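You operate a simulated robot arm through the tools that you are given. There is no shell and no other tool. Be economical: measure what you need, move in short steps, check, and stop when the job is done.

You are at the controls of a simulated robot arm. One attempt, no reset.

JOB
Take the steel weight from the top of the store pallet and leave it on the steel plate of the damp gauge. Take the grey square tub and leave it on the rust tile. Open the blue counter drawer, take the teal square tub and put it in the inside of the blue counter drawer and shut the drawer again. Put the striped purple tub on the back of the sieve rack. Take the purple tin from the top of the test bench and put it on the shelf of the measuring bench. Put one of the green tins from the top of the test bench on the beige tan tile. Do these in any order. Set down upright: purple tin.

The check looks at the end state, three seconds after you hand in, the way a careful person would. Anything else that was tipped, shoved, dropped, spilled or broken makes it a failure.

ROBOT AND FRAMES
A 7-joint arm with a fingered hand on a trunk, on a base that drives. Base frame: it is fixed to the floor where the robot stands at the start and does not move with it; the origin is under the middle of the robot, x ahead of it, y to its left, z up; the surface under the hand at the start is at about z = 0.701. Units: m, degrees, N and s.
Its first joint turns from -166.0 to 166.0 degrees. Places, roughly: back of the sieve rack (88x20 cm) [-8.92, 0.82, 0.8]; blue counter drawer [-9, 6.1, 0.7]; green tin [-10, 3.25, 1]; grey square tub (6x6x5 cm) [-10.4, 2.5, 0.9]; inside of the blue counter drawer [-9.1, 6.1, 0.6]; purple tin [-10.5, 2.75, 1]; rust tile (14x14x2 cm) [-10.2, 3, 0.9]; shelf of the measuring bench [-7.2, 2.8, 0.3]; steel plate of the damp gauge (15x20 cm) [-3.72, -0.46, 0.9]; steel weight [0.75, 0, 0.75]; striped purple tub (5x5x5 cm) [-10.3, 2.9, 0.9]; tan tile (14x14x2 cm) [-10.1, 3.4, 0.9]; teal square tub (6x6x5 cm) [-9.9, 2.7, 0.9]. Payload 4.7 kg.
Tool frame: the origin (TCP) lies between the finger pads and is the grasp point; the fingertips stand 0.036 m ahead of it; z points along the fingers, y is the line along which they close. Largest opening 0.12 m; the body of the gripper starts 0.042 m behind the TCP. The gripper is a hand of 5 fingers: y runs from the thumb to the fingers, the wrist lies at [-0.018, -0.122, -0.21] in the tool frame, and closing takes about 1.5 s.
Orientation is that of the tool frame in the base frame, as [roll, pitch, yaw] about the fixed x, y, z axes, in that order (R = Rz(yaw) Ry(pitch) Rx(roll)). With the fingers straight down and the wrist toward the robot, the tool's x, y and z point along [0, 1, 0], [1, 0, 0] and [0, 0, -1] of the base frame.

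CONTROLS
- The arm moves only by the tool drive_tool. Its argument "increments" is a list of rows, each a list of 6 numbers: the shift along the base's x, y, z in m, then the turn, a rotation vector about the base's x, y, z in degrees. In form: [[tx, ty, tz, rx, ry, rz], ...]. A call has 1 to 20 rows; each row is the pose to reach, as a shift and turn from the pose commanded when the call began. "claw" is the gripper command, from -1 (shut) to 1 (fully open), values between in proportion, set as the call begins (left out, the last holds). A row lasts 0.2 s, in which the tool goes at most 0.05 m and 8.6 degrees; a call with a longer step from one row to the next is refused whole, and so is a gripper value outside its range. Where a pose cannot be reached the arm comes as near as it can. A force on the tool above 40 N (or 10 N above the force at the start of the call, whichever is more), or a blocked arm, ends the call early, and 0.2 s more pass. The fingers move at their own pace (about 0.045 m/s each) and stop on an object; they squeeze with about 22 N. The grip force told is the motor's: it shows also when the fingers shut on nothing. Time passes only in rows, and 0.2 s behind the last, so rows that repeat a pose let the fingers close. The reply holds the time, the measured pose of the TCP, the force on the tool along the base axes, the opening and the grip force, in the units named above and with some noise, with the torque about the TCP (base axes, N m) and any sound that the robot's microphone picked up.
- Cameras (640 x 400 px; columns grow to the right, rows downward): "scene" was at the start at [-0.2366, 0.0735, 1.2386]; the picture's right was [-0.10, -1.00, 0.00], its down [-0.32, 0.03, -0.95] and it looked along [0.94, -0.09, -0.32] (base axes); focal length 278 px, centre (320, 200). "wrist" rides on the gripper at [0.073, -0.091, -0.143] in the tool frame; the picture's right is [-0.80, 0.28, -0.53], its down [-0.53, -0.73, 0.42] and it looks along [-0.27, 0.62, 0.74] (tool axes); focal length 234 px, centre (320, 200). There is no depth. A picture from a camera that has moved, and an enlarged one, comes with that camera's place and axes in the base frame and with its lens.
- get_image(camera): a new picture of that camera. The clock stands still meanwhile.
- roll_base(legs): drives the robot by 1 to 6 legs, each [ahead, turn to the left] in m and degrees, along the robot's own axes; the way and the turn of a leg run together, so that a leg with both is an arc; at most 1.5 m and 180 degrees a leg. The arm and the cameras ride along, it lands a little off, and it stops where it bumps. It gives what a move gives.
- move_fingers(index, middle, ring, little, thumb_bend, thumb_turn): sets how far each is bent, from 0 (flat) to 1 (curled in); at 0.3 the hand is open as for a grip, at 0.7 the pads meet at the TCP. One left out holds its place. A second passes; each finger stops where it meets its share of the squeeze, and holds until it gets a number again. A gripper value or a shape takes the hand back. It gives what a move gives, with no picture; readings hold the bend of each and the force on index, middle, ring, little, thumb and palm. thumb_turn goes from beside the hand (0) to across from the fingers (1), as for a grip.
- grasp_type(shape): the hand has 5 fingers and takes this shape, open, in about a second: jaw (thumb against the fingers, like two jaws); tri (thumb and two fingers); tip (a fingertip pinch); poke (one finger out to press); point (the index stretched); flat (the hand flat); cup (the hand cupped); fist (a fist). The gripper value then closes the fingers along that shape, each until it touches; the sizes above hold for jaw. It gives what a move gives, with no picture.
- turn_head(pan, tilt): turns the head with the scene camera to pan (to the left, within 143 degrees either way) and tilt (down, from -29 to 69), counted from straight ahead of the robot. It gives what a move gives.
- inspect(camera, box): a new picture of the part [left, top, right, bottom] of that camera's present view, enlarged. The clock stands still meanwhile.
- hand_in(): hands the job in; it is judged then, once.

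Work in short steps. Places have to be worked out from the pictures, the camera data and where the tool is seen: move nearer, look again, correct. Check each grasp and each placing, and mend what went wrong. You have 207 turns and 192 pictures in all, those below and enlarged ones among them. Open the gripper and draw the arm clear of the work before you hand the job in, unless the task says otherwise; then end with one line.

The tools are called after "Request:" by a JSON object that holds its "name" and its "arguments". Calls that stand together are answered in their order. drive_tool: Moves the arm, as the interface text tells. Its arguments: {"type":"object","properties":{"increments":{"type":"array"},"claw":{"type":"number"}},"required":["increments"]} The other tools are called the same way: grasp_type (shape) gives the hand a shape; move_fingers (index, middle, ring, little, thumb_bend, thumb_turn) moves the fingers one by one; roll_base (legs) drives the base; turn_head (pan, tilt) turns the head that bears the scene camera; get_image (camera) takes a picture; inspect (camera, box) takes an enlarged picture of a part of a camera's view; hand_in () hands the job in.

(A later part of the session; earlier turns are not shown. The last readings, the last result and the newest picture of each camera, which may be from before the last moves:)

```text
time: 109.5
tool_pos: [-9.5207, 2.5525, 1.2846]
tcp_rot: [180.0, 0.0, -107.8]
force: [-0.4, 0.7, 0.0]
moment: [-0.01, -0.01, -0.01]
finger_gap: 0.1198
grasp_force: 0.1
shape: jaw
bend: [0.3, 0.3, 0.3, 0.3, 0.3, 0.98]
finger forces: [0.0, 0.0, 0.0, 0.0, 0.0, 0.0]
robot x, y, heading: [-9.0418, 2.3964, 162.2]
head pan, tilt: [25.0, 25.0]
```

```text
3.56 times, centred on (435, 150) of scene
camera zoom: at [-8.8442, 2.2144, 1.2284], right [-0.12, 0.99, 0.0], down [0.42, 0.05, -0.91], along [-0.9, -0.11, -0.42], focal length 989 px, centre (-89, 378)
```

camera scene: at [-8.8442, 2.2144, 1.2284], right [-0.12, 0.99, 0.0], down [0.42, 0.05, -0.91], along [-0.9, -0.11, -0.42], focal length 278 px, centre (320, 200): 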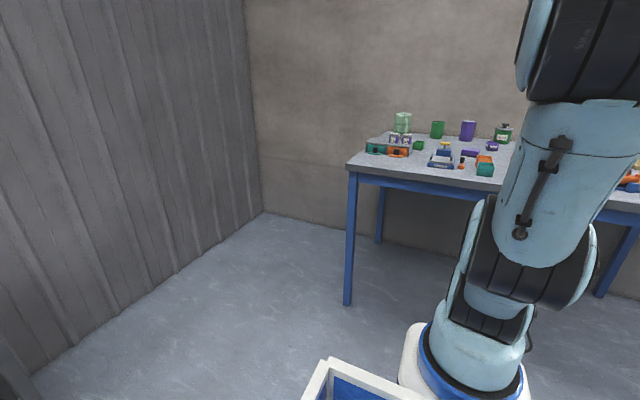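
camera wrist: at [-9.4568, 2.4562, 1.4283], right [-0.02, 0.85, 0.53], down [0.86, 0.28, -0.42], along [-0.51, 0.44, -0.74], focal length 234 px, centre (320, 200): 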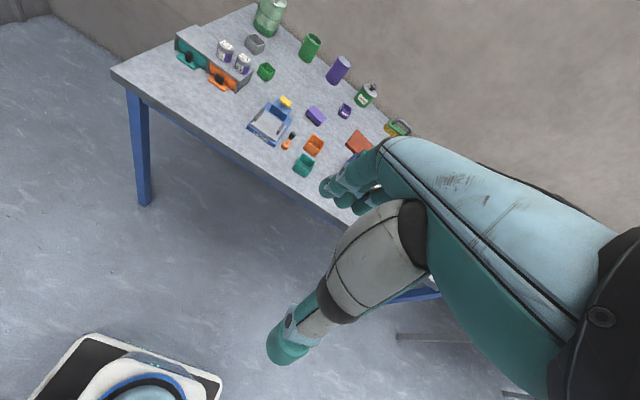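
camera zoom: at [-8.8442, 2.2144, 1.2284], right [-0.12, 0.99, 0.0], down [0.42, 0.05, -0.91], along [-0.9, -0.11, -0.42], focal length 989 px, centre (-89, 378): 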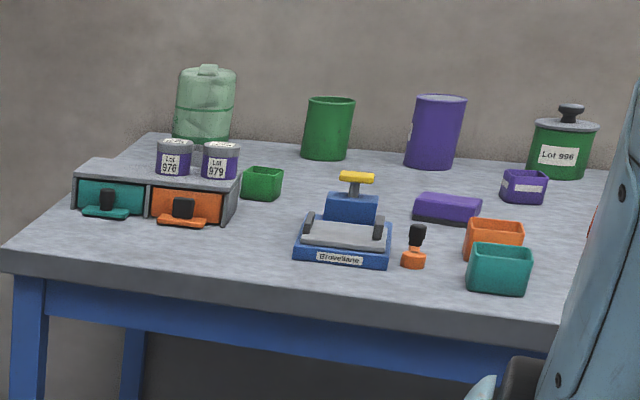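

Identified: grey tub [-10.39, 2.48], striped tub [-10.30, 2.89], teal tub [-9.92, 2.71], rust tile [-10.16, 2.98], purple tin [-10.48, 2.83]; bench top ≈0.875, front edge at u≈10.155. I roll in 0.46 m and look again from closer.

Request:
{"name": "roll_base", "arguments": {"legs": [[0.46, 0]]}}

Request:
{"name": "get_image", "arguments": {"camera": "wrist"}}

Request:
{"name": "get_image", "arguments": {"camera": "scene"}}

```text
time: 112.3
tool_pos: [-9.9587, 2.6906, 1.2857]
tcp_rot: [-180.0, 0.0, -107.6]
force: [0.5, 0.0, 0.0]
moment: [-0.02, -0.01, 0.0]
finger_gap: 0.1198
grasp_force: 0.1
shape: jaw
bend: [0.3, 0.3, 0.3, 0.3, 0.3, 0.98]
finger forces: [0.1, 0.0, 0.0, 0.1, 0.0, 0.0]
robot x, y, heading: [-9.4827, 2.5422, 162.3]
head pan, tilt: [25.0, 25.0]
```

```text
159 pictures are left
camera wrist: at [-9.894, 2.5941, 1.4284], right [-0.02, 0.85, 0.53], down [0.86, 0.29, -0.42], along [-0.51, 0.44, -0.74], focal length 234 px, centre (320, 200)
```

wrist: 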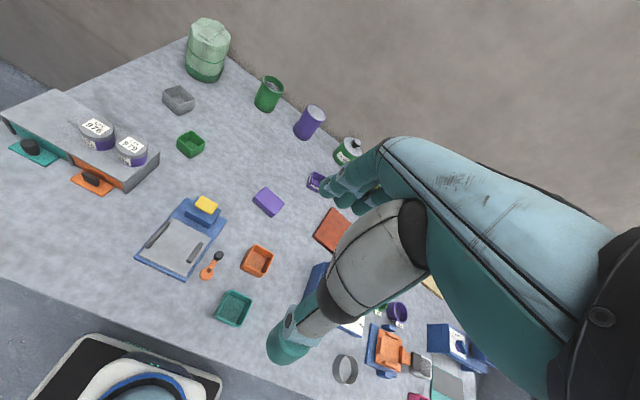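

```text
158 pictures are left
camera scene: at [-9.2806, 2.3545, 1.2284], right [-0.13, 0.99, 0.0], down [0.42, 0.05, -0.91], along [-0.9, -0.12, -0.42], focal length 278 px, centre (320, 200)
```

scene: 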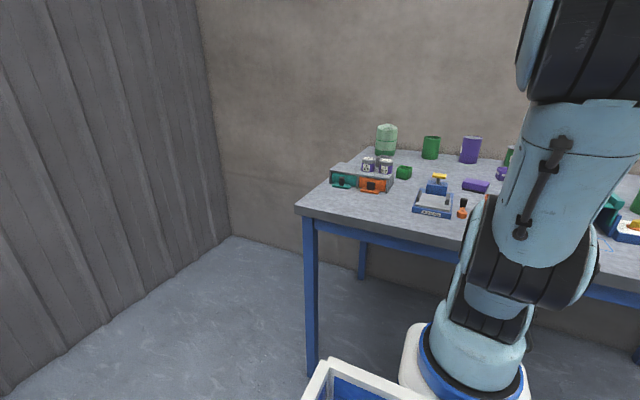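

Enlarging the left part of the bench to measure tub orientation.

Request:
{"name": "inspect", "arguments": {"camera": "wrist", "box": [100, 70, 260, 170]}}

Request:
{"name": "inspect", "arguments": {"camera": "wrist", "box": [240, 90, 400, 190]}}

```text
4.00 times, centred on (180, 120) of wrist
camera zoom: at [-9.894, 2.5941, 1.4284], right [-0.02, 0.85, 0.53], down [0.86, 0.29, -0.42], along [-0.51, 0.44, -0.74], focal length 937 px, centre (880, 520)
```

zoom: 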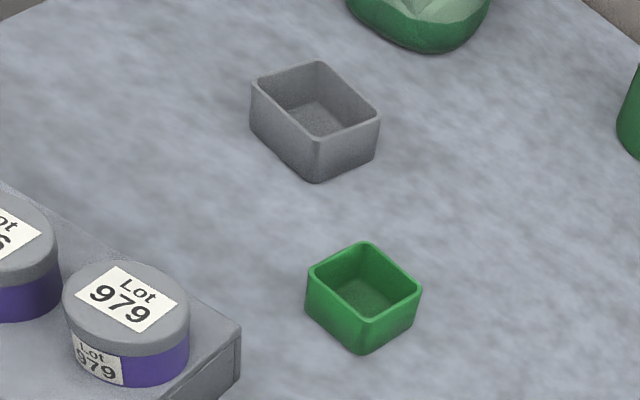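

```text
4.00 times, centred on (320, 140) of wrist
camera zoom: at [-9.894, 2.5941, 1.4284], right [-0.02, 0.85, 0.53], down [0.86, 0.29, -0.42], along [-0.51, 0.44, -0.74], focal length 937 px, centre (320, 440)
```

zoom: 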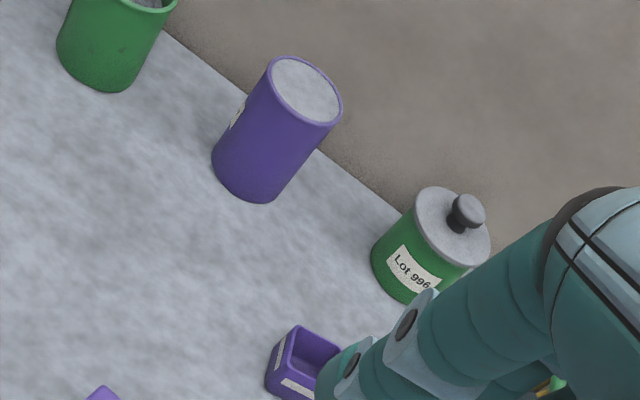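

The grey tub's walls run at about 150°/60°; its centre is near [-10.43, 2.477]. I move above it at height with a −12° turn, then look again.

Request:
{"name": "drive_tool", "arguments": {"increments": [[-0.039, -0.018, 0, 0, 0, -1], [-0.078, -0.036, 0, 0, 0, -2], [-0.118, -0.053, 0, 0, 0, -3], [-0.157, -0.071, 0, 0, 0, -4], [-0.196, -0.089, 0, 0, 0, -5], [-0.235, -0.107, 0, 0, 0, -6], [-0.274, -0.124, 0, 0, 0, -7], [-0.313, -0.142, 0, 0, 0, -8], [-0.352, -0.16, 0, 0, 0, -9], [-0.391, -0.178, -0.01, 0, 0, -10], [-0.43, -0.195, -0.02, 0, 0, -11], [-0.47, -0.213, -0.03, 0, 0, -12.4], [-0.47, -0.213, -0.07, 0, 0, -12.4], [-0.47, -0.213, -0.11, 0, 0, -12.4], [-0.47, -0.213, -0.15, 0, 0, -12.4], [-0.47, -0.213, -0.15, 0, 0, -12.4]], "claw": 1}}

Request:
{"name": "get_image", "arguments": {"camera": "wrist"}}

```text
time: 115.7
tool_pos: [-10.4282, 2.4779, 1.1353]
tcp_rot: [180.0, 0.0, -120.1]
force: [-0.1, -0.9, -0.5]
moment: [-0.01, 0.0, 0.01]
finger_gap: 0.1199
grasp_force: 0.0
shape: jaw
bend: [0.3, 0.3, 0.3, 0.3, 0.3, 0.98]
finger forces: [0.1, 0.1, 0.1, 0.1, 0.0, 0.0]
robot x, y, heading: [-9.4785, 2.5395, 162.3]
head pan, tilt: [25.0, 25.0]
```

```text
155 pictures are left
camera wrist: at [-10.3865, 2.3695, 1.2782], right [0.16, 0.84, 0.53], down [0.9, 0.09, -0.42], along [-0.4, 0.54, -0.74], focal length 234 px, centre (320, 200)
```

wrist: 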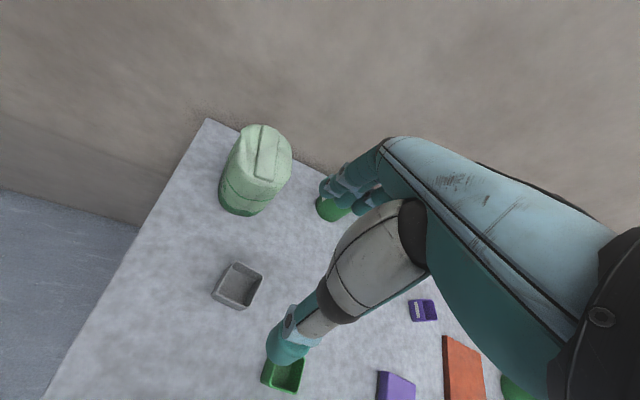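

The tub is right below the TCP and aligned. I descend to z≈0.95 and check.

Request:
{"name": "drive_tool", "arguments": {"increments": [[-0.001, -0.004, -0.045, 0, 0, -1], [-0.002, -0.006, -0.09, 0, 0, -2], [-0.002, -0.006, -0.13, 0, 0, -2], [-0.002, -0.006, -0.165, 0, 0, -2], [-0.002, -0.006, -0.185, 0, 0, -2], [-0.002, -0.006, -0.185, 0, 0, -2]]}}

Request:
{"name": "get_image", "arguments": {"camera": "wrist"}}

```text
time: 117.1
tool_pos: [-10.4306, 2.4725, 0.9504]
tcp_rot: [-179.9, -0.1, -122.0]
force: [0.7, 0.0, 0.6]
moment: [0.02, -0.01, -0.01]
finger_gap: 0.1197
grasp_force: 0.0
shape: jaw
bend: [0.3, 0.3, 0.3, 0.3, 0.3, 0.98]
finger forces: [0.0, 0.0, 0.1, 0.1, 0.1, 0.0]
robot x, y, heading: [-9.4828, 2.541, 162.5]
head pan, tilt: [25.0, 25.0]
```

```text
154 pictures are left
camera wrist: at [-10.3922, 2.3623, 1.0934], right [0.19, 0.83, 0.53], down [0.9, 0.06, -0.42], along [-0.39, 0.55, -0.74], focal length 234 px, centre (320, 200)
```

wrist: 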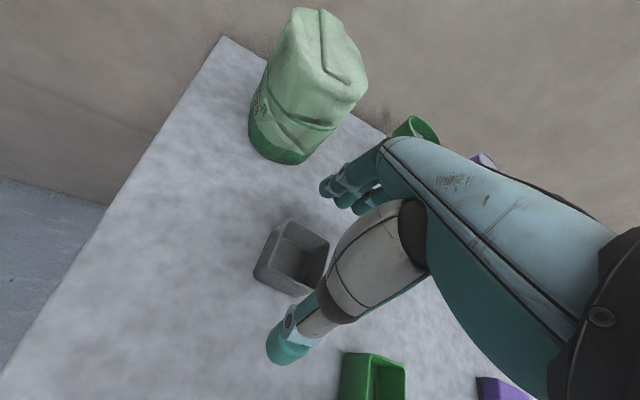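

Still centred. I continue down toward z≈0.885, with the force stop as guard.

Request:
{"name": "drive_tool", "arguments": {"increments": [[-0.004, 0.002, -0.02, 0, 0, 0], [-0.006, 0.003, -0.04, 0, 0, 0], [-0.006, 0.003, -0.055, 0, 0, 0], [-0.006, 0.003, -0.065, 0, 0, 0], [-0.006, 0.003, -0.065, 0, 0, 0]]}}

Request:
{"name": "get_image", "arguments": {"camera": "wrist"}}

```text
time: 118.4
tool_pos: [-10.4391, 2.4752, 0.8951]
tcp_rot: [179.3, -0.6, -121.8]
force: [2.6, 0.2, 11.8]
moment: [0.6, 0.54, -0.13]
finger_gap: 0.1188
grasp_force: 0.1
shape: jaw
bend: [0.3, 0.3, 0.3, 0.3, 0.3, 0.98]
finger forces: [0.1, 12.4, 0.0, 0.0, 0.2, 0.0]
robot x, y, heading: [-9.4786, 2.5445, 162.4]
head pan, tilt: [25.0, 25.0]
stopped in row 5: the force on the tool passed its limit at 41 N (the readings are from after the stop); the commanded pose is now the measured one
```

```text
153 pictures are left
camera wrist: at [-10.3981, 2.3644, 1.038], right [0.2, 0.83, 0.52], down [0.9, 0.06, -0.44], along [-0.4, 0.55, -0.73], focal length 234 px, centre (320, 200)
```

wrist: 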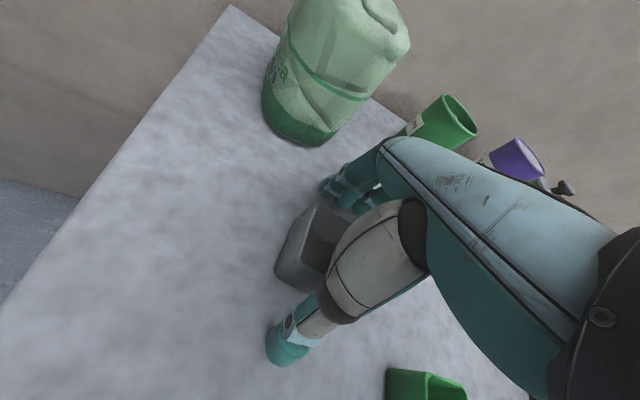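

The middle finger touched the bench: surface ≈0.857. I back off 4 mm and close on the tub.

Request:
{"name": "drive_tool", "arguments": {"increments": [[0, 0, 0.005, 0, 0, 0], [0, 0, 0.005, 0, 0, 0], [0, 0, 0.005, 0, 0, 0], [0, 0, 0.005, 0, 0, 0], [0, 0, 0.005, 0, 0, 0], [0, 0, 0.005, 0, 0, 0], [0, 0, 0.005, 0, 0, 0], [0, 0, 0.005, 0, 0, 0]], "claw": -1}}

Request:
{"name": "get_image", "arguments": {"camera": "wrist"}}

```text
time: 120.2
tool_pos: [-10.4386, 2.4751, 0.8984]
tcp_rot: [179.4, -0.6, -121.8]
force: [-1.4, -0.2, 18.2]
moment: [0.07, 0.39, -0.1]
finger_gap: 0.0532
grasp_force: 22.0
shape: jaw
bend: [0.62, 0.45, 0.53, 0.53, 0.63, 1.0]
finger forces: [23.2, 0.0, 2.1, 0.0, 23.0, 0.0]
robot x, y, heading: [-9.4815, 2.5416, 162.2]
head pan, tilt: [25.0, 25.0]
```

```text
152 pictures are left
camera wrist: at [-10.3983, 2.3647, 1.0422], right [0.2, 0.83, 0.52], down [0.9, 0.06, -0.44], along [-0.4, 0.55, -0.73], focal length 234 px, centre (320, 200)
```

wrist: 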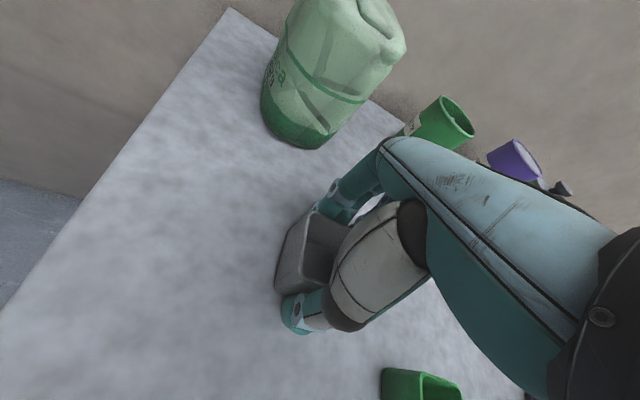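

Gripped by index and thumb. I lift and check the hold.

Request:
{"name": "drive_tool", "arguments": {"increments": [[0, 0, 0.02, 0, 0, 0], [0, 0, 0.05, 0, 0, 0], [0, 0, 0.09, 0, 0, 0], [0, 0, 0.13, 0, 0, 0], [0, 0, 0.16, 0, 0, 0]]}}

Request:
{"name": "get_image", "arguments": {"camera": "wrist"}}

```text
time: 121.4
tool_pos: [-10.4399, 2.4742, 1.0571]
tcp_rot: [179.5, -0.3, -121.9]
force: [0.9, 0.4, -0.7]
moment: [0.02, -0.01, 0.01]
finger_gap: 0.0524
grasp_force: 22.2
shape: jaw
bend: [0.62, 0.45, 0.53, 0.53, 0.64, 1.0]
finger forces: [19.2, 0.0, 2.1, 0.0, 21.6, 0.0]
robot x, y, heading: [-9.481, 2.5389, 162.4]
head pan, tilt: [25.0, 25.0]
```

```text
151 pictures are left
camera wrist: at [-10.3991, 2.3643, 1.2002], right [0.19, 0.83, 0.52], down [0.9, 0.06, -0.43], along [-0.39, 0.55, -0.73], focal length 234 px, centre (320, 200)
```

wrist: 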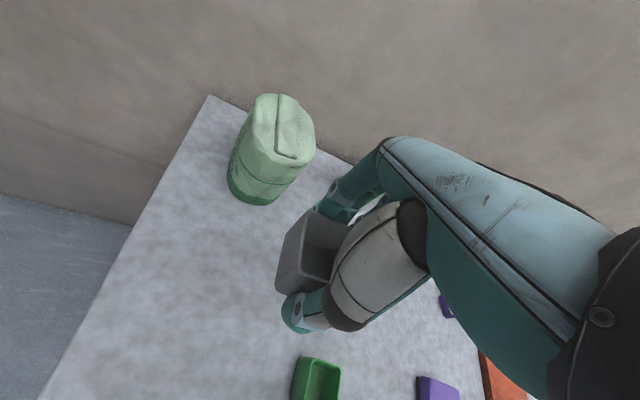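

The tub is held level. I carry it over to the rust tile (about [-10.185, 2.98]) at z≈1.12.

Request:
{"name": "drive_tool", "arguments": {"increments": [[0, 0, 0.04, 0, 0, 0], [0.005, 0.01, 0.07, 0, 0, 0], [0.025, 0.05, 0.07, 0, 0, 0], [0.045, 0.09, 0.07, 0, 0, 0], [0.065, 0.13, 0.07, 0, 0, 0], [0.085, 0.17, 0.07, 0, 0, 0], [0.105, 0.21, 0.07, 0, 0, 0], [0.125, 0.25, 0.07, 0, 0, 0], [0.145, 0.29, 0.07, 0, 0, 0], [0.165, 0.33, 0.07, 0, 0, 0], [0.185, 0.37, 0.07, 0, 0, 0], [0.205, 0.41, 0.07, 0, 0, 0], [0.225, 0.45, 0.07, 0, 0, 0], [0.245, 0.49, 0.07, 0, 0, 0], [0.255, 0.512, 0.07, 0, 0, 0], [0.255, 0.512, 0.07, 0, 0, 0]]}}

Request:
{"name": "get_image", "arguments": {"camera": "wrist"}}

```text
time: 124.8
tool_pos: [-10.1836, 2.9874, 1.1278]
tcp_rot: [179.6, -0.4, -121.9]
force: [0.2, 0.2, 0.5]
moment: [0.03, -0.01, 0.05]
finger_gap: 0.052
grasp_force: 21.9
shape: jaw
bend: [0.62, 0.45, 0.53, 0.53, 0.65, 1.0]
finger forces: [19.3, 0.0, 2.5, 0.1, 21.4, 0.1]
robot x, y, heading: [-9.4825, 2.537, 162.4]
head pan, tilt: [25.0, 25.0]
```

```text
150 pictures are left
camera wrist: at [-10.1432, 2.8778, 1.2707], right [0.19, 0.83, 0.52], down [0.9, 0.06, -0.43], along [-0.39, 0.55, -0.73], focal length 234 px, centre (320, 200)
```

wrist: 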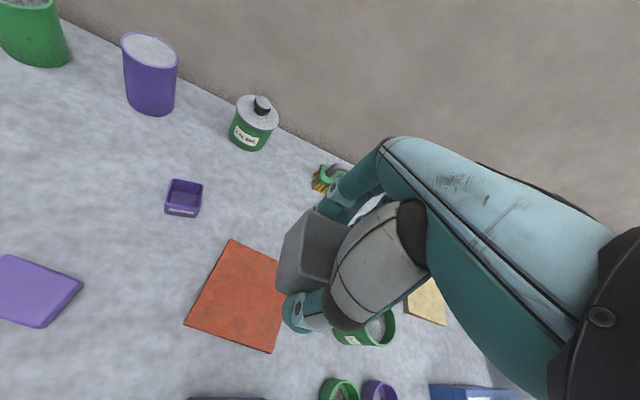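

The tile centre works out at about [-10.177, 3.005]. I shift over it and lower to just above contact.

Request:
{"name": "drive_tool", "arguments": {"increments": [[0.012, 0.026, -0.03, 0, 0, 0], [0.012, 0.026, -0.07, 0, 0, 0], [0.012, 0.026, -0.11, 0, 0, 0], [0.012, 0.026, -0.15, 0, 0, 0], [0.012, 0.026, -0.18, 0, 0, 0], [0.012, 0.026, -0.2, 0, 0, 0], [0.012, 0.026, -0.2, 0, 0, 0]]}}

Request:
{"name": "get_image", "arguments": {"camera": "wrist"}}

```text
time: 126.4
tool_pos: [-10.1719, 3.0132, 0.9272]
tcp_rot: [179.5, -0.4, -121.9]
force: [0.2, -0.7, -1.1]
moment: [0.0, 0.02, -0.03]
finger_gap: 0.0517
grasp_force: 21.7
shape: jaw
bend: [0.62, 0.45, 0.53, 0.53, 0.65, 1.0]
finger forces: [19.2, 0.0, 2.5, 0.1, 21.4, 0.0]
robot x, y, heading: [-9.4818, 2.539, 162.1]
head pan, tilt: [25.0, 25.0]
```

```text
149 pictures are left
camera wrist: at [-10.1316, 2.9028, 1.0706], right [0.19, 0.83, 0.52], down [0.9, 0.06, -0.43], along [-0.39, 0.55, -0.73], focal length 234 px, centre (320, 200)
```

wrist: 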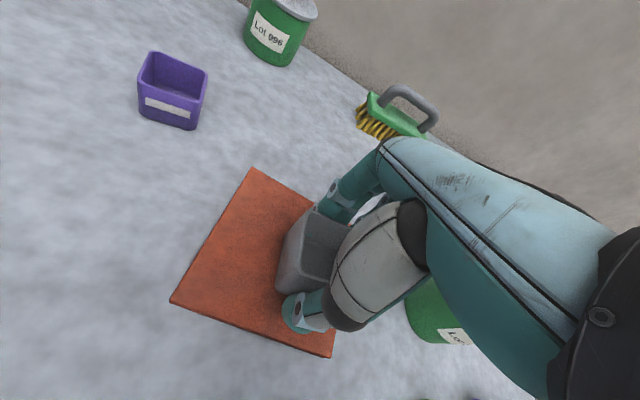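

Tub is centred over the tile. I lower in small steps to contact.

Request:
{"name": "drive_tool", "arguments": {"increments": [[0, 0, -0.003, 0, 0, 0], [0, 0, -0.005, 0, 0, 0], [0, 0, -0.007, 0, 0, 0]]}}

Request:
{"name": "drive_tool", "arguments": {"increments": [[0, 0, -0.002, 0, 0, 0], [0, 0, -0.003, 0, 0, 0]]}}

```text
time: 127.2
tool_pos: [-10.1704, 3.0119, 0.9197]
tcp_rot: [179.6, -0.5, -121.9]
force: [0.0, -0.5, -0.9]
moment: [0.04, 0.01, -0.03]
finger_gap: 0.0517
grasp_force: 21.8
shape: jaw
bend: [0.62, 0.45, 0.53, 0.53, 0.65, 1.0]
finger forces: [19.2, 0.0, 2.4, 0.1, 21.4, 0.0]
robot x, y, heading: [-9.4789, 2.5388, 162.4]
head pan, tilt: [25.0, 25.0]
```

```text
time: 127.8
tool_pos: [-10.1712, 3.0135, 0.9163]
tcp_rot: [179.5, -0.4, -121.8]
force: [-0.1, 0.6, 2.1]
moment: [-0.05, 0.05, -0.04]
finger_gap: 0.0517
grasp_force: 21.9
shape: jaw
bend: [0.62, 0.45, 0.53, 0.53, 0.65, 1.0]
finger forces: [19.2, 0.1, 2.7, 0.0, 22.2, 0.0]
robot x, y, heading: [-9.4782, 2.5368, 162.4]
head pan, tilt: [25.0, 25.0]
```

First contact at 0.916. I release, rising 3 mm so the straightening fingers don't press on the tile, then lift away.

Request:
{"name": "drive_tool", "arguments": {"increments": [[0, 0, 0.002, 0, 0, 0], [0, 0, 0.003, 0, 0, 0], [0, 0, 0.003, 0, 0, 0], [0, 0, 0.003, 0, 0, 0], [0, 0, 0.003, 0, 0, 0], [0, 0, 0.003, 0, 0, 0], [0, 0, 0.003, 0, 0, 0]], "claw": 1}}

Request:
{"name": "drive_tool", "arguments": {"increments": [[0, 0, 0.03, 0, 0, 0], [0, 0, 0.07, 0, 0, 0], [0, 0, 0.12, 0, 0, 0], [0, 0, 0.17, 0, 0, 0], [0, 0, 0.22, 0, 0, 0], [0, 0, 0.25, 0, 0, 0]]}}

Request:
{"name": "get_image", "arguments": {"camera": "wrist"}}

```text
time: 129.4
tool_pos: [-10.1721, 3.0131, 0.9198]
tcp_rot: [179.6, -0.4, -121.9]
force: [0.5, 0.3, 0.0]
moment: [-0.02, -0.02, 0.0]
finger_gap: 0.1195
grasp_force: 0.0
shape: jaw
bend: [0.3, 0.3, 0.3, 0.3, 0.3, 0.98]
finger forces: [0.1, 0.0, 0.0, 0.0, 0.0, 0.0]
robot x, y, heading: [-9.4779, 2.5413, 162.3]
head pan, tilt: [25.0, 25.0]
```

```text
time: 130.8
tool_pos: [-10.1718, 3.0117, 1.1684]
tcp_rot: [179.6, -0.5, -121.9]
force: [-0.8, 0.3, -0.2]
moment: [-0.03, -0.05, 0.03]
finger_gap: 0.1197
grasp_force: 0.0
shape: jaw
bend: [0.3, 0.3, 0.3, 0.3, 0.3, 0.98]
finger forces: [0.0, 0.0, 0.1, 0.0, 0.1, 0.0]
robot x, y, heading: [-9.4821, 2.54, 162.4]
head pan, tilt: [25.0, 25.0]
```

```text
148 pictures are left
camera wrist: at [-10.1316, 2.9024, 1.3123], right [0.19, 0.83, 0.52], down [0.9, 0.06, -0.43], along [-0.39, 0.55, -0.74], focal length 234 px, centre (320, 200)
```

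wrist: 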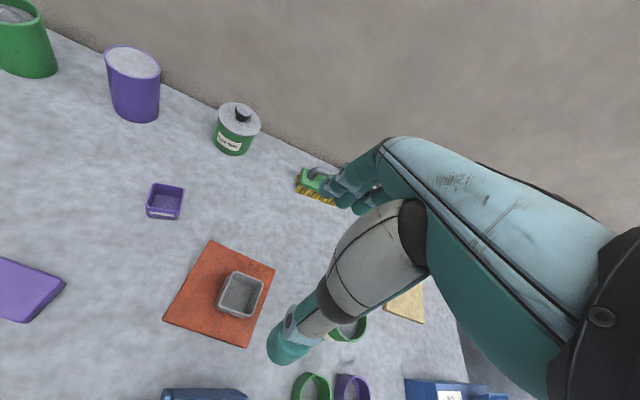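

The grey tub sits on the rust tile. Next the striped purple tub: I inspect it for position and orientation.

Request:
{"name": "inspect", "arguments": {"camera": "wrist", "box": [90, 140, 250, 240]}}

```text
4.00 times, centred on (170, 190) of wrist
camera zoom: at [-10.1316, 2.9024, 1.3123], right [0.19, 0.83, 0.52], down [0.9, 0.06, -0.43], along [-0.39, 0.55, -0.74], focal length 937 px, centre (920, 240)
```

zoom: 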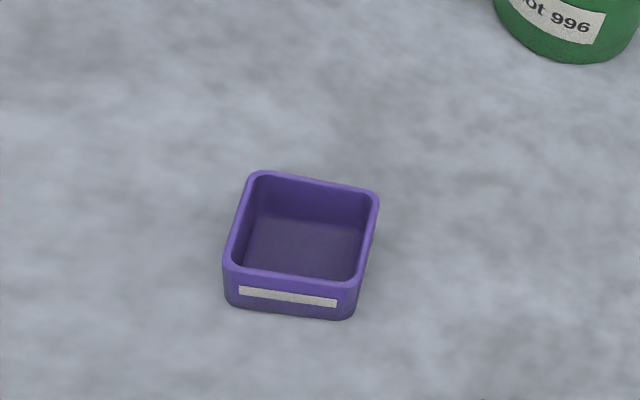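

Tub centre [-10.326, 2.907], walls at ~172°. I turn +24° and move above it.

Request:
{"name": "drive_tool", "arguments": {"increments": [[-0.03, -0.02, 0, 0, 0, 5], [-0.06, -0.04, 0, 0, 0, 10], [-0.09, -0.06, 0, 0, 0, 15], [-0.12, -0.08, 0, 0, 0, 20], [-0.154, -0.104, 0, 0, 0, 24.3], [-0.154, -0.104, -0.04, 0, 0, 24.3], [-0.154, -0.104, -0.08, 0, 0, 24.3], [-0.154, -0.104, -0.12, 0, 0, 24.3], [-0.154, -0.104, -0.16, 0, 0, 24.3], [-0.154, -0.104, -0.2, 0, 0, 24.3], [-0.154, -0.104, -0.2, 0, 0, 24.3]]}}

Request:
{"name": "get_image", "arguments": {"camera": "wrist"}}

```text
time: 133.2
tool_pos: [-10.3253, 2.9075, 0.9704]
tcp_rot: [179.5, -0.4, -97.5]
force: [-0.4, 0.7, -0.5]
moment: [-0.02, -0.04, -0.03]
finger_gap: 0.1197
grasp_force: 0.1
shape: jaw
bend: [0.3, 0.3, 0.3, 0.3, 0.3, 0.98]
finger forces: [0.0, 0.0, 0.0, 0.1, 0.1, 0.1]
robot x, y, heading: [-9.4819, 2.5383, 162.3]
head pan, tilt: [25.0, 25.0]
```

```text
146 pictures are left
camera wrist: at [-10.2438, 2.8242, 1.1137], right [-0.17, 0.84, 0.52], down [0.79, 0.43, -0.43], along [-0.59, 0.34, -0.73], focal length 234 px, centre (320, 200)
```

wrist: 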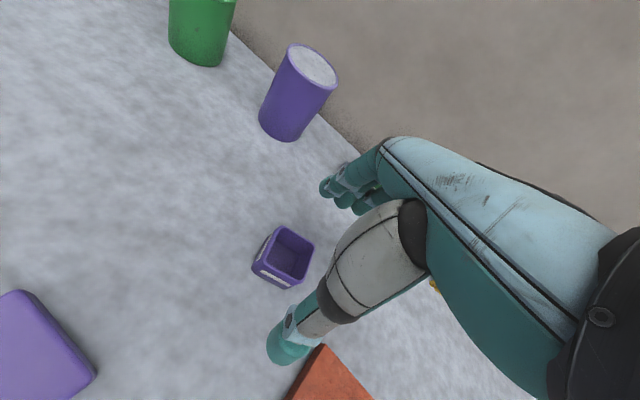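

Small shift (−7, −9 mm) and descend to gripping height 0.899.

Request:
{"name": "drive_tool", "arguments": {"increments": [[-0.006, -0.008, -0.02, 0, 0, 0], [-0.006, -0.008, -0.045, 0, 0, 0], [-0.006, -0.008, -0.062, 0, 0, 0], [-0.006, -0.008, -0.071, 0, 0, 0], [-0.006, -0.008, -0.071, 0, 0, 0]]}}

Request:
{"name": "drive_tool", "arguments": {"increments": [[0, 0, 0, 0, 0, 0], [0, 0, 0, 0, 0, 0], [0, 0, 0, 0, 0, 0], [0, 0, 0, 0, 0, 0], [0, 0, 0, 0, 0, 0], [0, 0, 0, 0, 0, 0], [0, 0, 0, 0, 0, 0], [0, 0, 0, 0, 0, 0]], "claw": -1}}

Request:
{"name": "get_image", "arguments": {"camera": "wrist"}}

```text
time: 134.4
tool_pos: [-10.3319, 2.9008, 0.8989]
tcp_rot: [179.6, -0.4, -97.6]
force: [-0.3, -0.2, -0.2]
moment: [0.01, 0.02, 0.01]
finger_gap: 0.1199
grasp_force: 0.1
shape: jaw
bend: [0.3, 0.3, 0.3, 0.3, 0.3, 0.98]
finger forces: [0.1, 0.1, 0.0, 0.0, 0.1, 0.0]
robot x, y, heading: [-9.4815, 2.5406, 162.4]
head pan, tilt: [25.0, 25.0]
```

```text
time: 136.2
tool_pos: [-10.3315, 2.8999, 0.8992]
tcp_rot: [179.7, -0.4, -97.6]
force: [0.5, 0.5, -1.2]
moment: [-0.05, -0.02, -0.02]
finger_gap: 0.0431
grasp_force: 21.3
shape: jaw
bend: [0.74, 0.51, 0.51, 0.5, 0.74, 1.0]
finger forces: [10.9, 5.8, 2.5, 0.0, 19.3, 0.0]
robot x, y, heading: [-9.4767, 2.541, 162.4]
head pan, tilt: [25.0, 25.0]
```

```text
145 pictures are left
camera wrist: at [-10.2506, 2.8168, 1.0421], right [-0.17, 0.84, 0.52], down [0.79, 0.43, -0.43], along [-0.59, 0.34, -0.73], focal length 234 px, centre (320, 200)
```

wrist: 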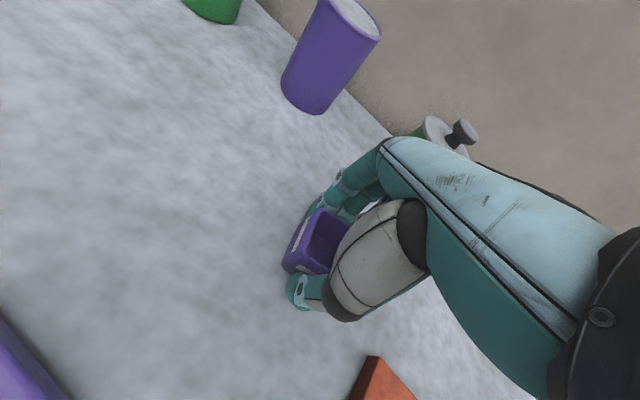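

Good grip. I lift, draw the hand in, back away 1.1 m, turn left to face the sieve rack.

Request:
{"name": "drive_tool", "arguments": {"increments": [[0, 0, 0.04, 0, 0, 0], [0, 0, 0.08, 0, 0, 0], [0, 0, 0.13, 0, 0, 0], [0, 0, 0.18, 0, 0, 0], [0.03, -0.015, 0.22, 0, 0, -1], [0.07, -0.035, 0.25, 0, 0, -2], [0.11, -0.055, 0.25, 0, 0, -3], [0.15, -0.08, 0.25, 0, 0, -4], [0.19, -0.1, 0.25, 0, 0, -5], [0.23, -0.125, 0.25, 0, 0, -6], [0.27, -0.145, 0.25, 0, 0, -7], [0.31, -0.17, 0.25, 0, 0, -8], [0.35, -0.19, 0.25, 0, 0, -9], [0.376, -0.21, 0.25, 0, 0, -10]]}}

Request:
{"name": "roll_base", "arguments": {"legs": [[-1.1, 0], [0, 89], [0.3, 0]]}}

Request:
{"name": "get_image", "arguments": {"camera": "wrist"}}

Request:
{"name": "get_image", "arguments": {"camera": "scene"}}

```text
refused: row 5 steps farther than a row can; nothing moved
```

```text
time: 142.9
tool_pos: [-9.3442, 2.392, 0.897]
tcp_rot: [179.6, -0.5, -86.2]
force: [0.2, 0.3, 0.5]
moment: [-0.04, 0.01, 0.0]
finger_gap: 0.0431
grasp_force: 22.2
shape: jaw
bend: [0.74, 0.51, 0.51, 0.51, 0.74, 1.0]
finger forces: [11.2, 5.8, 2.4, 0.0, 19.6, 0.1]
robot x, y, heading: [-8.4406, 2.2067, 173.6]
head pan, tilt: [25.0, 25.0]
stopped in leg 2: the robot was blocked; the commanded pose is now the measured one
```

```text
144 pictures are left
camera wrist: at [-9.248, 2.3263, 1.0412], right [-0.33, 0.79, 0.52], down [0.69, 0.58, -0.43], along [-0.64, 0.22, -0.74], focal length 234 px, centre (320, 200)
```

wrist: 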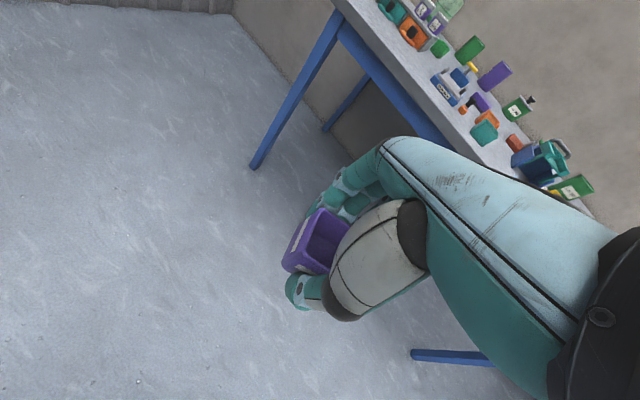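

```text
143 pictures are left
camera scene: at [-8.2062, 2.0624, 1.2284], right [-0.32, 0.95, 0.0], down [0.4, 0.13, -0.91], along [-0.86, -0.29, -0.42], focal length 278 px, centre (320, 200)
```

scene: 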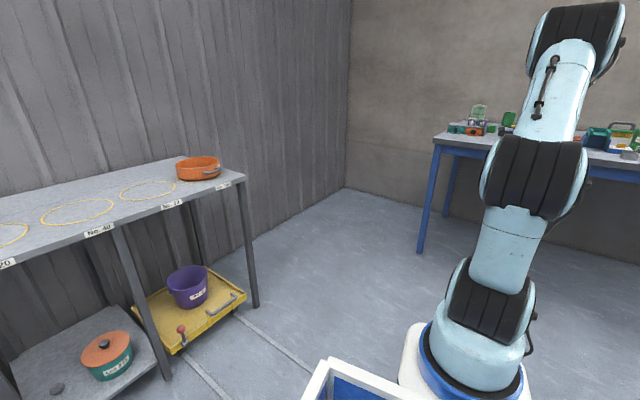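

The lift was refused, so the drive dragged the hand at bench height — I must check what was disturbed before anything else.

Request:
{"name": "inspect", "arguments": {"camera": "wrist", "box": [370, 0, 610, 200]}}

Request:
{"name": "turn_head", "arguments": {"pan": -25, "tilt": 20}}

Request:
{"name": "get_image", "arguments": {"camera": "scene"}}

```text
2.00 times, centred on (490, 100) of wrist
camera zoom: at [-9.248, 2.3263, 1.0412], right [-0.33, 0.79, 0.52], down [0.69, 0.58, -0.43], along [-0.64, 0.22, -0.74], focal length 468 px, centre (-20, 400)
```

zoom: 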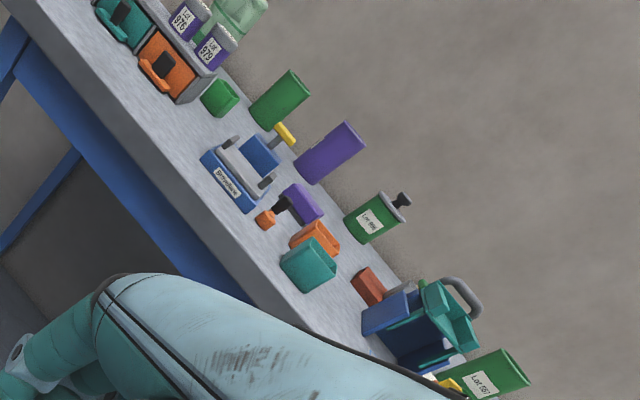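

```text
time: 144.1
tool_pos: [-9.3452, 2.3919, 0.8974]
tcp_rot: [179.6, -0.4, -86.2]
force: [1.0, -0.1, 0.0]
moment: [-0.01, 0.01, 0.02]
finger_gap: 0.0429
grasp_force: 21.8
shape: jaw
bend: [0.74, 0.51, 0.51, 0.51, 0.74, 1.0]
finger forces: [11.3, 5.7, 2.3, 0.0, 19.5, 0.0]
robot x, y, heading: [-8.4397, 2.2041, 173.6]
head pan, tilt: [-25.0, 20.0]
```

```text
141 pictures are left
camera scene: at [-8.1983, 2.1402, 1.2365], right [0.52, 0.85, 0.0], down [0.29, -0.18, -0.94], along [-0.8, 0.49, -0.34], focal length 278 px, centre (320, 200)
```

scene: 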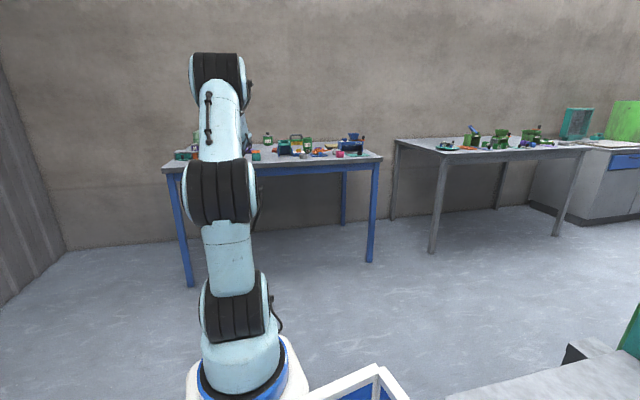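

Luckily all positions check unchanged (teal still [-9.94, 2.72], orange [-10.05, 2.75]), and the base bumped the corner of the measuring bench while turning. Now I lift and tuck the arm, in legal steps only.

Request:
{"name": "drive_tool", "arguments": {"increments": [[0, 0, 0.04, 0, 0, 0], [0, 0, 0.08, 0, 0, 0], [0, 0, 0.12, 0, 0, 0], [0, 0, 0.16, 0, 0, 0], [0, 0, 0.2, 0, 0, 0], [0, 0, 0.24, 0, 0, 0], [0.04, -0.013, 0.25, 0, 0, 0], [0.08, -0.026, 0.25, 0, 0, 0], [0.12, -0.039, 0.25, 0, 0, 0], [0.16, -0.052, 0.25, 0, 0, 0], [0.2, -0.065, 0.25, 0, 0, 0], [0.24, -0.078, 0.25, 0, 0, 0], [0.28, -0.091, 0.25, 0, 0, 0], [0.32, -0.104, 0.25, 0, 0, 0], [0.36, -0.117, 0.25, 0, 0, 0], [0.4, -0.13, 0.25, 0, 0, 0]]}}

Request:
{"name": "turn_head", "arguments": {"pan": -110, "tilt": 40}}

Request:
{"name": "get_image", "arguments": {"camera": "scene"}}

```text
time: 147.5
tool_pos: [-8.9445, 2.2609, 1.1476]
tcp_rot: [179.7, -0.5, -86.2]
force: [-1.3, -0.2, -1.2]
moment: [-0.04, -0.01, 0.02]
finger_gap: 0.0431
grasp_force: 22.5
shape: jaw
bend: [0.74, 0.51, 0.51, 0.51, 0.74, 1.0]
finger forces: [11.1, 5.9, 2.7, 0.0, 19.4, 0.1]
robot x, y, heading: [-8.4405, 2.2062, 173.4]
head pan, tilt: [-25.0, 20.0]
```

```text
time: 149.1
tool_pos: [-8.945, 2.2613, 1.1494]
tcp_rot: [179.6, -0.3, -86.2]
force: [0.2, -0.1, -1.0]
moment: [-0.03, 0.02, 0.02]
finger_gap: 0.0427
grasp_force: 22.6
shape: jaw
bend: [0.74, 0.51, 0.51, 0.51, 0.74, 1.0]
finger forces: [11.0, 5.8, 2.6, 0.0, 19.5, 0.0]
robot x, y, heading: [-8.4376, 2.204, 173.6]
head pan, tilt: [-110.0, 40.0]
```

```text
140 pictures are left
camera scene: at [-8.0809, 2.1677, 1.2051], right [0.9, -0.45, 0.0], down [-0.29, -0.58, -0.77], along [0.34, 0.69, -0.64], focal length 278 px, centre (320, 200)
```

scene: 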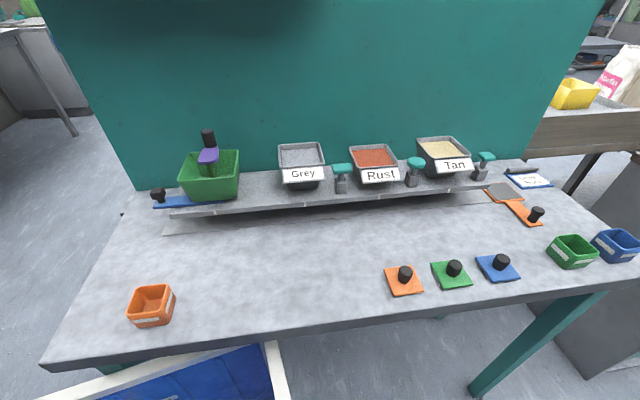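

The measuring-side bench is undisturbed. I roll forward away from it, then loop to the sieve rack.

Request:
{"name": "roll_base", "arguments": {"legs": [[0.55, 0], [0, 124.5]]}}

Request:
{"name": "turn_head", "arguments": {"pan": -35, "tilt": 30}}

Request:
{"name": "get_image", "arguments": {"camera": "scene"}}

```text
time: 157.4
tool_pos: [-8.74, 1.8191, 1.1495]
tcp_rot: [179.6, -0.5, 38.5]
force: [-0.1, 0.4, -1.0]
moment: [-0.02, 0.0, -0.01]
finger_gap: 0.0425
grasp_force: 21.8
shape: jaw
bend: [0.74, 0.51, 0.51, 0.51, 0.74, 1.0]
finger forces: [10.7, 5.7, 2.6, 0.0, 19.0, 0.1]
robot x, y, heading: [-8.9839, 2.2684, -61.7]
head pan, tilt: [-110.0, 40.0]
```

```text
time: 158.8
tool_pos: [-8.7395, 1.8185, 1.1491]
tcp_rot: [179.7, -0.4, 38.5]
force: [-1.0, -0.2, -0.7]
moment: [0.0, -0.01, 0.01]
finger_gap: 0.0424
grasp_force: 21.8
shape: jaw
bend: [0.74, 0.51, 0.51, 0.51, 0.74, 1.0]
finger forces: [10.8, 5.5, 2.5, 0.1, 19.0, 0.0]
robot x, y, heading: [-8.9853, 2.2671, -62.0]
head pan, tilt: [-35.0, 30.0]
```

```text
139 pictures are left
camera scene: at [-9.0777, 2.5085, 1.2204], right [-0.99, 0.12, 0.0], down [0.06, 0.5, -0.87], along [-0.1, -0.86, -0.5], focal length 278 px, centre (320, 200)
```

scene: 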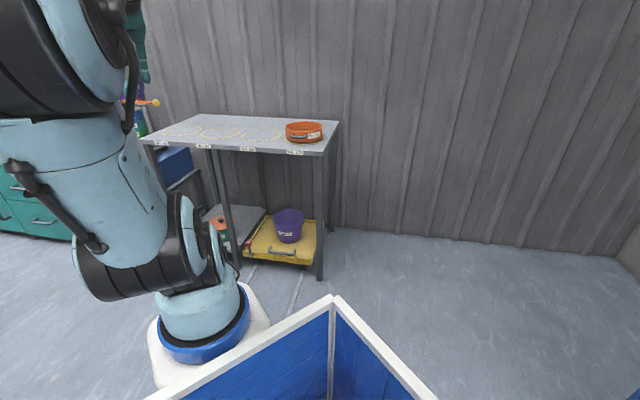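

The rack's circles are the sieve places; the back strip is the free band near the wall. I drive on and square up to it.

Request:
{"name": "roll_base", "arguments": {"legs": [[0.62, 0], [0, -46.8]]}}

Request:
{"name": "get_image", "arguments": {"camera": "wrist"}}

Request:
{"name": "get_image", "arguments": {"camera": "scene"}}

```text
time: 164.4
tool_pos: [-8.8533, 1.2444, 1.148]
tcp_rot: [179.7, -0.4, -8.3]
force: [-0.3, 0.5, -0.3]
moment: [-0.04, -0.02, 0.0]
finger_gap: 0.0424
grasp_force: 21.8
shape: jaw
bend: [0.74, 0.51, 0.51, 0.51, 0.74, 1.0]
finger forces: [10.8, 5.6, 2.7, 0.1, 18.9, 0.0]
robot x, y, heading: [-8.6925, 1.7269, -108.9]
head pan, tilt: [-35.0, 30.0]
```

```text
138 pictures are left
camera wrist: at [-8.7698, 1.325, 1.2919], right [-0.84, -0.16, 0.52], down [-0.42, 0.8, -0.43], along [-0.35, -0.58, -0.73], focal length 234 px, centre (320, 200)
```

wrist: 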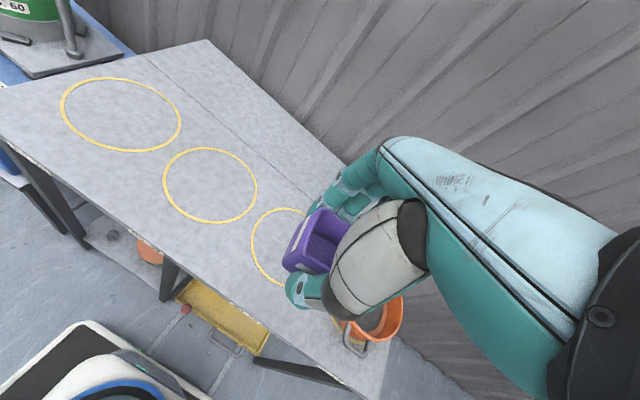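

```text
137 pictures are left
camera scene: at [-8.5825, 1.963, 1.2204], right [-0.59, 0.81, 0.0], down [0.4, 0.3, -0.87], along [-0.7, -0.51, -0.5], focal length 278 px, centre (320, 200)
```

scene: 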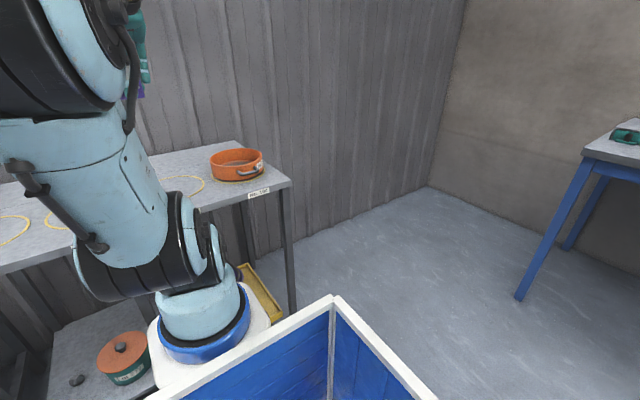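

I creep 0.08 m closer for reach, then look at the back strip's border line.

Request:
{"name": "roll_base", "arguments": {"legs": [[0.08, 0]]}}

Request:
{"name": "get_image", "arguments": {"camera": "wrist"}}

```text
time: 165.5
tool_pos: [-8.8794, 1.1681, 1.1496]
tcp_rot: [179.5, -0.5, -8.3]
force: [-0.6, 0.7, -0.4]
moment: [0.0, -0.02, 0.0]
finger_gap: 0.0425
grasp_force: 22.1
shape: jaw
bend: [0.74, 0.51, 0.51, 0.51, 0.74, 1.0]
finger forces: [10.8, 5.6, 2.7, 0.0, 19.0, 0.0]
robot x, y, heading: [-8.7204, 1.6494, -108.9]
head pan, tilt: [-35.0, 30.0]
```

```text
136 pictures are left
camera wrist: at [-8.796, 1.2485, 1.2919], right [-0.84, -0.16, 0.52], down [-0.42, 0.8, -0.43], along [-0.35, -0.58, -0.74], focal length 234 px, centre (320, 200)
```

wrist: 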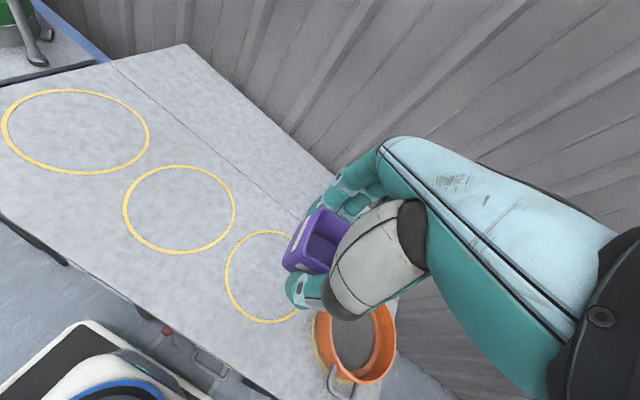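

The strip runs from v≈−1.99 to −2.19; I aim for [-8.947, 0.858]. I carry the tub over and lower to z≈0.90.

Request:
{"name": "drive_tool", "arguments": {"increments": [[-0.009, -0.04, 0, 0, 0, 0], [-0.018, -0.08, 0, 0, 0, 0], [-0.027, -0.12, 0, 0, 0, 0], [-0.035, -0.16, 0, 0, 0, 0], [-0.044, -0.2, -0.02, 0, 0, 0], [-0.053, -0.24, -0.04, 0, 0, 0], [-0.062, -0.28, -0.06, 0, 0, 0], [-0.068, -0.31, -0.09, 0, 0, 0], [-0.068, -0.31, -0.13, 0, 0, 0], [-0.068, -0.31, -0.17, 0, 0, 0], [-0.068, -0.31, -0.21, 0, 0, 0], [-0.068, -0.31, -0.25, 0, 0, 0], [-0.068, -0.31, -0.25, 0, 0, 0]]}}

Request:
{"name": "get_image", "arguments": {"camera": "wrist"}}

```text
time: 168.3
tool_pos: [-8.9466, 0.8587, 0.898]
tcp_rot: [179.6, -0.4, -8.5]
force: [0.1, -0.2, 0.1]
moment: [-0.02, 0.01, 0.02]
finger_gap: 0.0423
grasp_force: 22.0
shape: jaw
bend: [0.74, 0.52, 0.51, 0.51, 0.74, 1.0]
finger forces: [10.8, 5.7, 2.8, 0.0, 19.0, 0.0]
robot x, y, heading: [-8.7103, 1.6531, -108.7]
head pan, tilt: [-35.0, 30.0]
```

```text
135 pictures are left
camera wrist: at [-8.8636, 0.9387, 1.0412], right [-0.84, -0.16, 0.52], down [-0.42, 0.8, -0.43], along [-0.35, -0.58, -0.73], focal length 234 px, centre (320, 200)
```

wrist: 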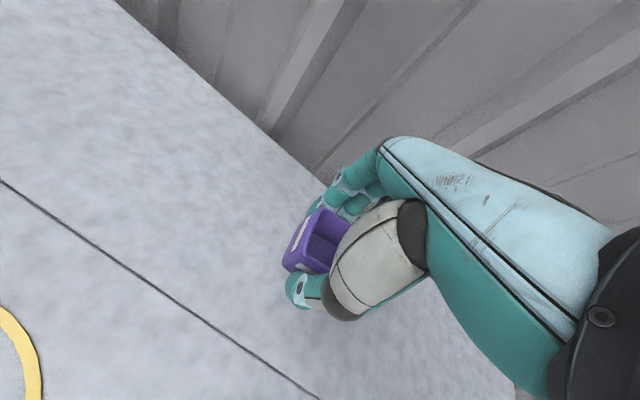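

Tub is inside the strip. I lower to contact gently.

Request:
{"name": "drive_tool", "arguments": {"increments": [[0, 0, -0.02, 0, 0, 0], [0, 0, -0.035, 0, 0, 0], [0, 0, -0.045, 0, 0, 0]]}}

Request:
{"name": "drive_tool", "arguments": {"increments": [[0, 0, -0.003, 0, 0, 0], [0, 0, -0.006, 0, 0, 0], [0, 0, -0.009, 0, 0, 0]]}}

```text
time: 169.1
tool_pos: [-8.9466, 0.8577, 0.8532]
tcp_rot: [179.5, -0.3, -8.2]
force: [-0.4, -0.5, -1.3]
moment: [-0.01, 0.0, 0.02]
finger_gap: 0.0423
grasp_force: 21.9
shape: jaw
bend: [0.74, 0.52, 0.51, 0.51, 0.74, 1.0]
finger forces: [10.8, 5.6, 2.8, 0.0, 18.9, 0.0]
robot x, y, heading: [-8.7187, 1.6509, -108.8]
head pan, tilt: [-35.0, 30.0]
```

```text
time: 169.9
tool_pos: [-8.9483, 0.8587, 0.8453]
tcp_rot: [179.7, -0.5, -8.4]
force: [0.2, -0.4, -1.3]
moment: [0.02, -0.02, -0.01]
finger_gap: 0.0426
grasp_force: 21.6
shape: jaw
bend: [0.74, 0.52, 0.51, 0.51, 0.74, 1.0]
finger forces: [10.8, 5.6, 2.9, 0.0, 18.9, 0.0]
robot x, y, heading: [-8.7134, 1.6513, -108.7]
head pan, tilt: [-35.0, 30.0]
```

No contact yet; two more small descents.

Request:
{"name": "drive_tool", "arguments": {"increments": [[0, 0, -0.002, 0, 0, 0], [0, 0, -0.004, 0, 0, 0], [0, 0, -0.006, 0, 0, 0]]}}

Request:
{"name": "inspect", "arguments": {"camera": "wrist", "box": [220, 160, 380, 320]}}

```text
time: 170.7
tool_pos: [-8.9476, 0.859, 0.8393]
tcp_rot: [179.6, -0.4, -8.3]
force: [-0.4, 0.6, -0.7]
moment: [0.03, 0.01, 0.02]
finger_gap: 0.0423
grasp_force: 21.3
shape: jaw
bend: [0.74, 0.52, 0.51, 0.51, 0.74, 1.0]
finger forces: [10.8, 5.6, 2.8, 0.1, 18.9, 0.0]
robot x, y, heading: [-8.7169, 1.6501, -108.6]
head pan, tilt: [-35.0, 30.0]
```

```text
2.50 times, centred on (300, 240) of wrist
camera zoom: at [-8.864, 0.9383, 0.982], right [-0.84, -0.16, 0.52], down [-0.42, 0.8, -0.43], along [-0.35, -0.58, -0.73], focal length 585 px, centre (370, 100)
```

zoom: 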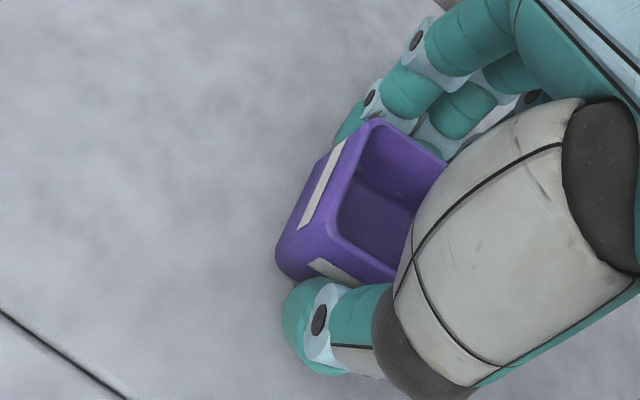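

Request:
{"name": "drive_tool", "arguments": {"increments": [[0, 0, -0.002, 0, 0, 0], [0, 0, -0.004, 0, 0, 0], [0, 0, -0.006, 0, 0, 0]]}}

Request:
{"name": "drive_tool", "arguments": {"increments": [[0, 0, -0.002, 0, 0, 0], [0, 0, -0.004, 0, 0, 0]]}}

```text
time: 171.5
tool_pos: [-8.948, 0.8572, 0.8366]
tcp_rot: [179.3, -0.4, -8.4]
force: [0.5, 3.8, 30.4]
moment: [0.52, -0.17, 0.03]
finger_gap: 0.0444
grasp_force: 22.4
shape: jaw
bend: [0.74, 0.52, 0.52, 0.51, 0.74, 1.0]
finger forces: [11.4, 6.0, 2.8, 0.0, 35.8, 0.0]
robot x, y, heading: [-8.7187, 1.6522, -108.6]
head pan, tilt: [-35.0, 30.0]
```

```text
time: 171.9
tool_pos: [-8.9496, 0.8562, 0.8371]
tcp_rot: [179.1, -0.5, -8.5]
force: [-3.7, 1.4, 11.1]
moment: [0.01, 0.1, -0.04]
finger_gap: 0.044
grasp_force: 21.9
shape: jaw
bend: [0.74, 0.52, 0.52, 0.51, 0.75, 1.0]
finger forces: [11.5, 5.8, 3.9, 0.1, 22.1, 0.1]
robot x, y, heading: [-8.7147, 1.6486, -108.9]
head pan, tilt: [-35.0, 30.0]
stopped in row 1: the force on the tool passed its limit at 45 N (the readings are from after the stop); the commanded pose is now the measured one
```

Firm contact at 0.837. I release with a slight rise and part opening, then check.

Request:
{"name": "drive_tool", "arguments": {"increments": [[0, 0, 0.002, 0, 0, 0], [0, 0, 0.003, 0, 0, 0], [0, 0, 0.003, 0, 0, 0], [0, 0, 0.003, 0, 0, 0], [0, 0, 0.003, 0, 0, 0], [0, 0, 0.003, 0, 0, 0]], "claw": 0.6}}

Request:
{"name": "get_image", "arguments": {"camera": "wrist"}}

```text
time: 173.3
tool_pos: [-8.9477, 0.8564, 0.8388]
tcp_rot: [179.1, -0.4, -8.4]
force: [0.0, -0.2, 0.0]
moment: [-0.01, 0.0, -0.03]
finger_gap: 0.0957
grasp_force: 0.0
shape: jaw
bend: [0.26, 0.34, 0.32, 0.33, 0.52, 0.99]
finger forces: [0.1, 0.0, 0.0, 0.0, 0.1, 0.1]
robot x, y, heading: [-8.7132, 1.6492, -108.7]
head pan, tilt: [-35.0, 30.0]
```

```text
133 pictures are left
camera wrist: at [-8.8644, 0.9378, 0.9812], right [-0.84, -0.15, 0.52], down [-0.42, 0.8, -0.44], along [-0.35, -0.59, -0.73], focal length 234 px, centre (320, 200)
```

wrist: 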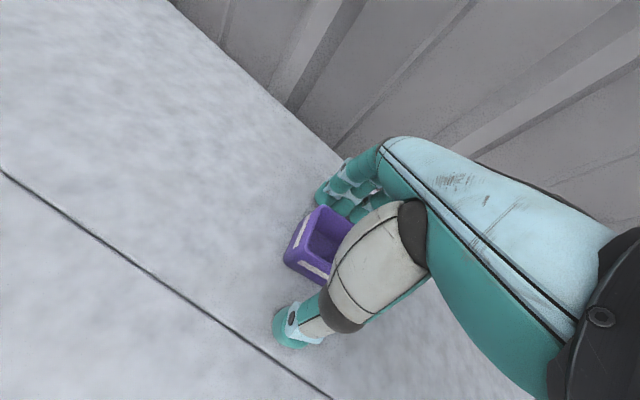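

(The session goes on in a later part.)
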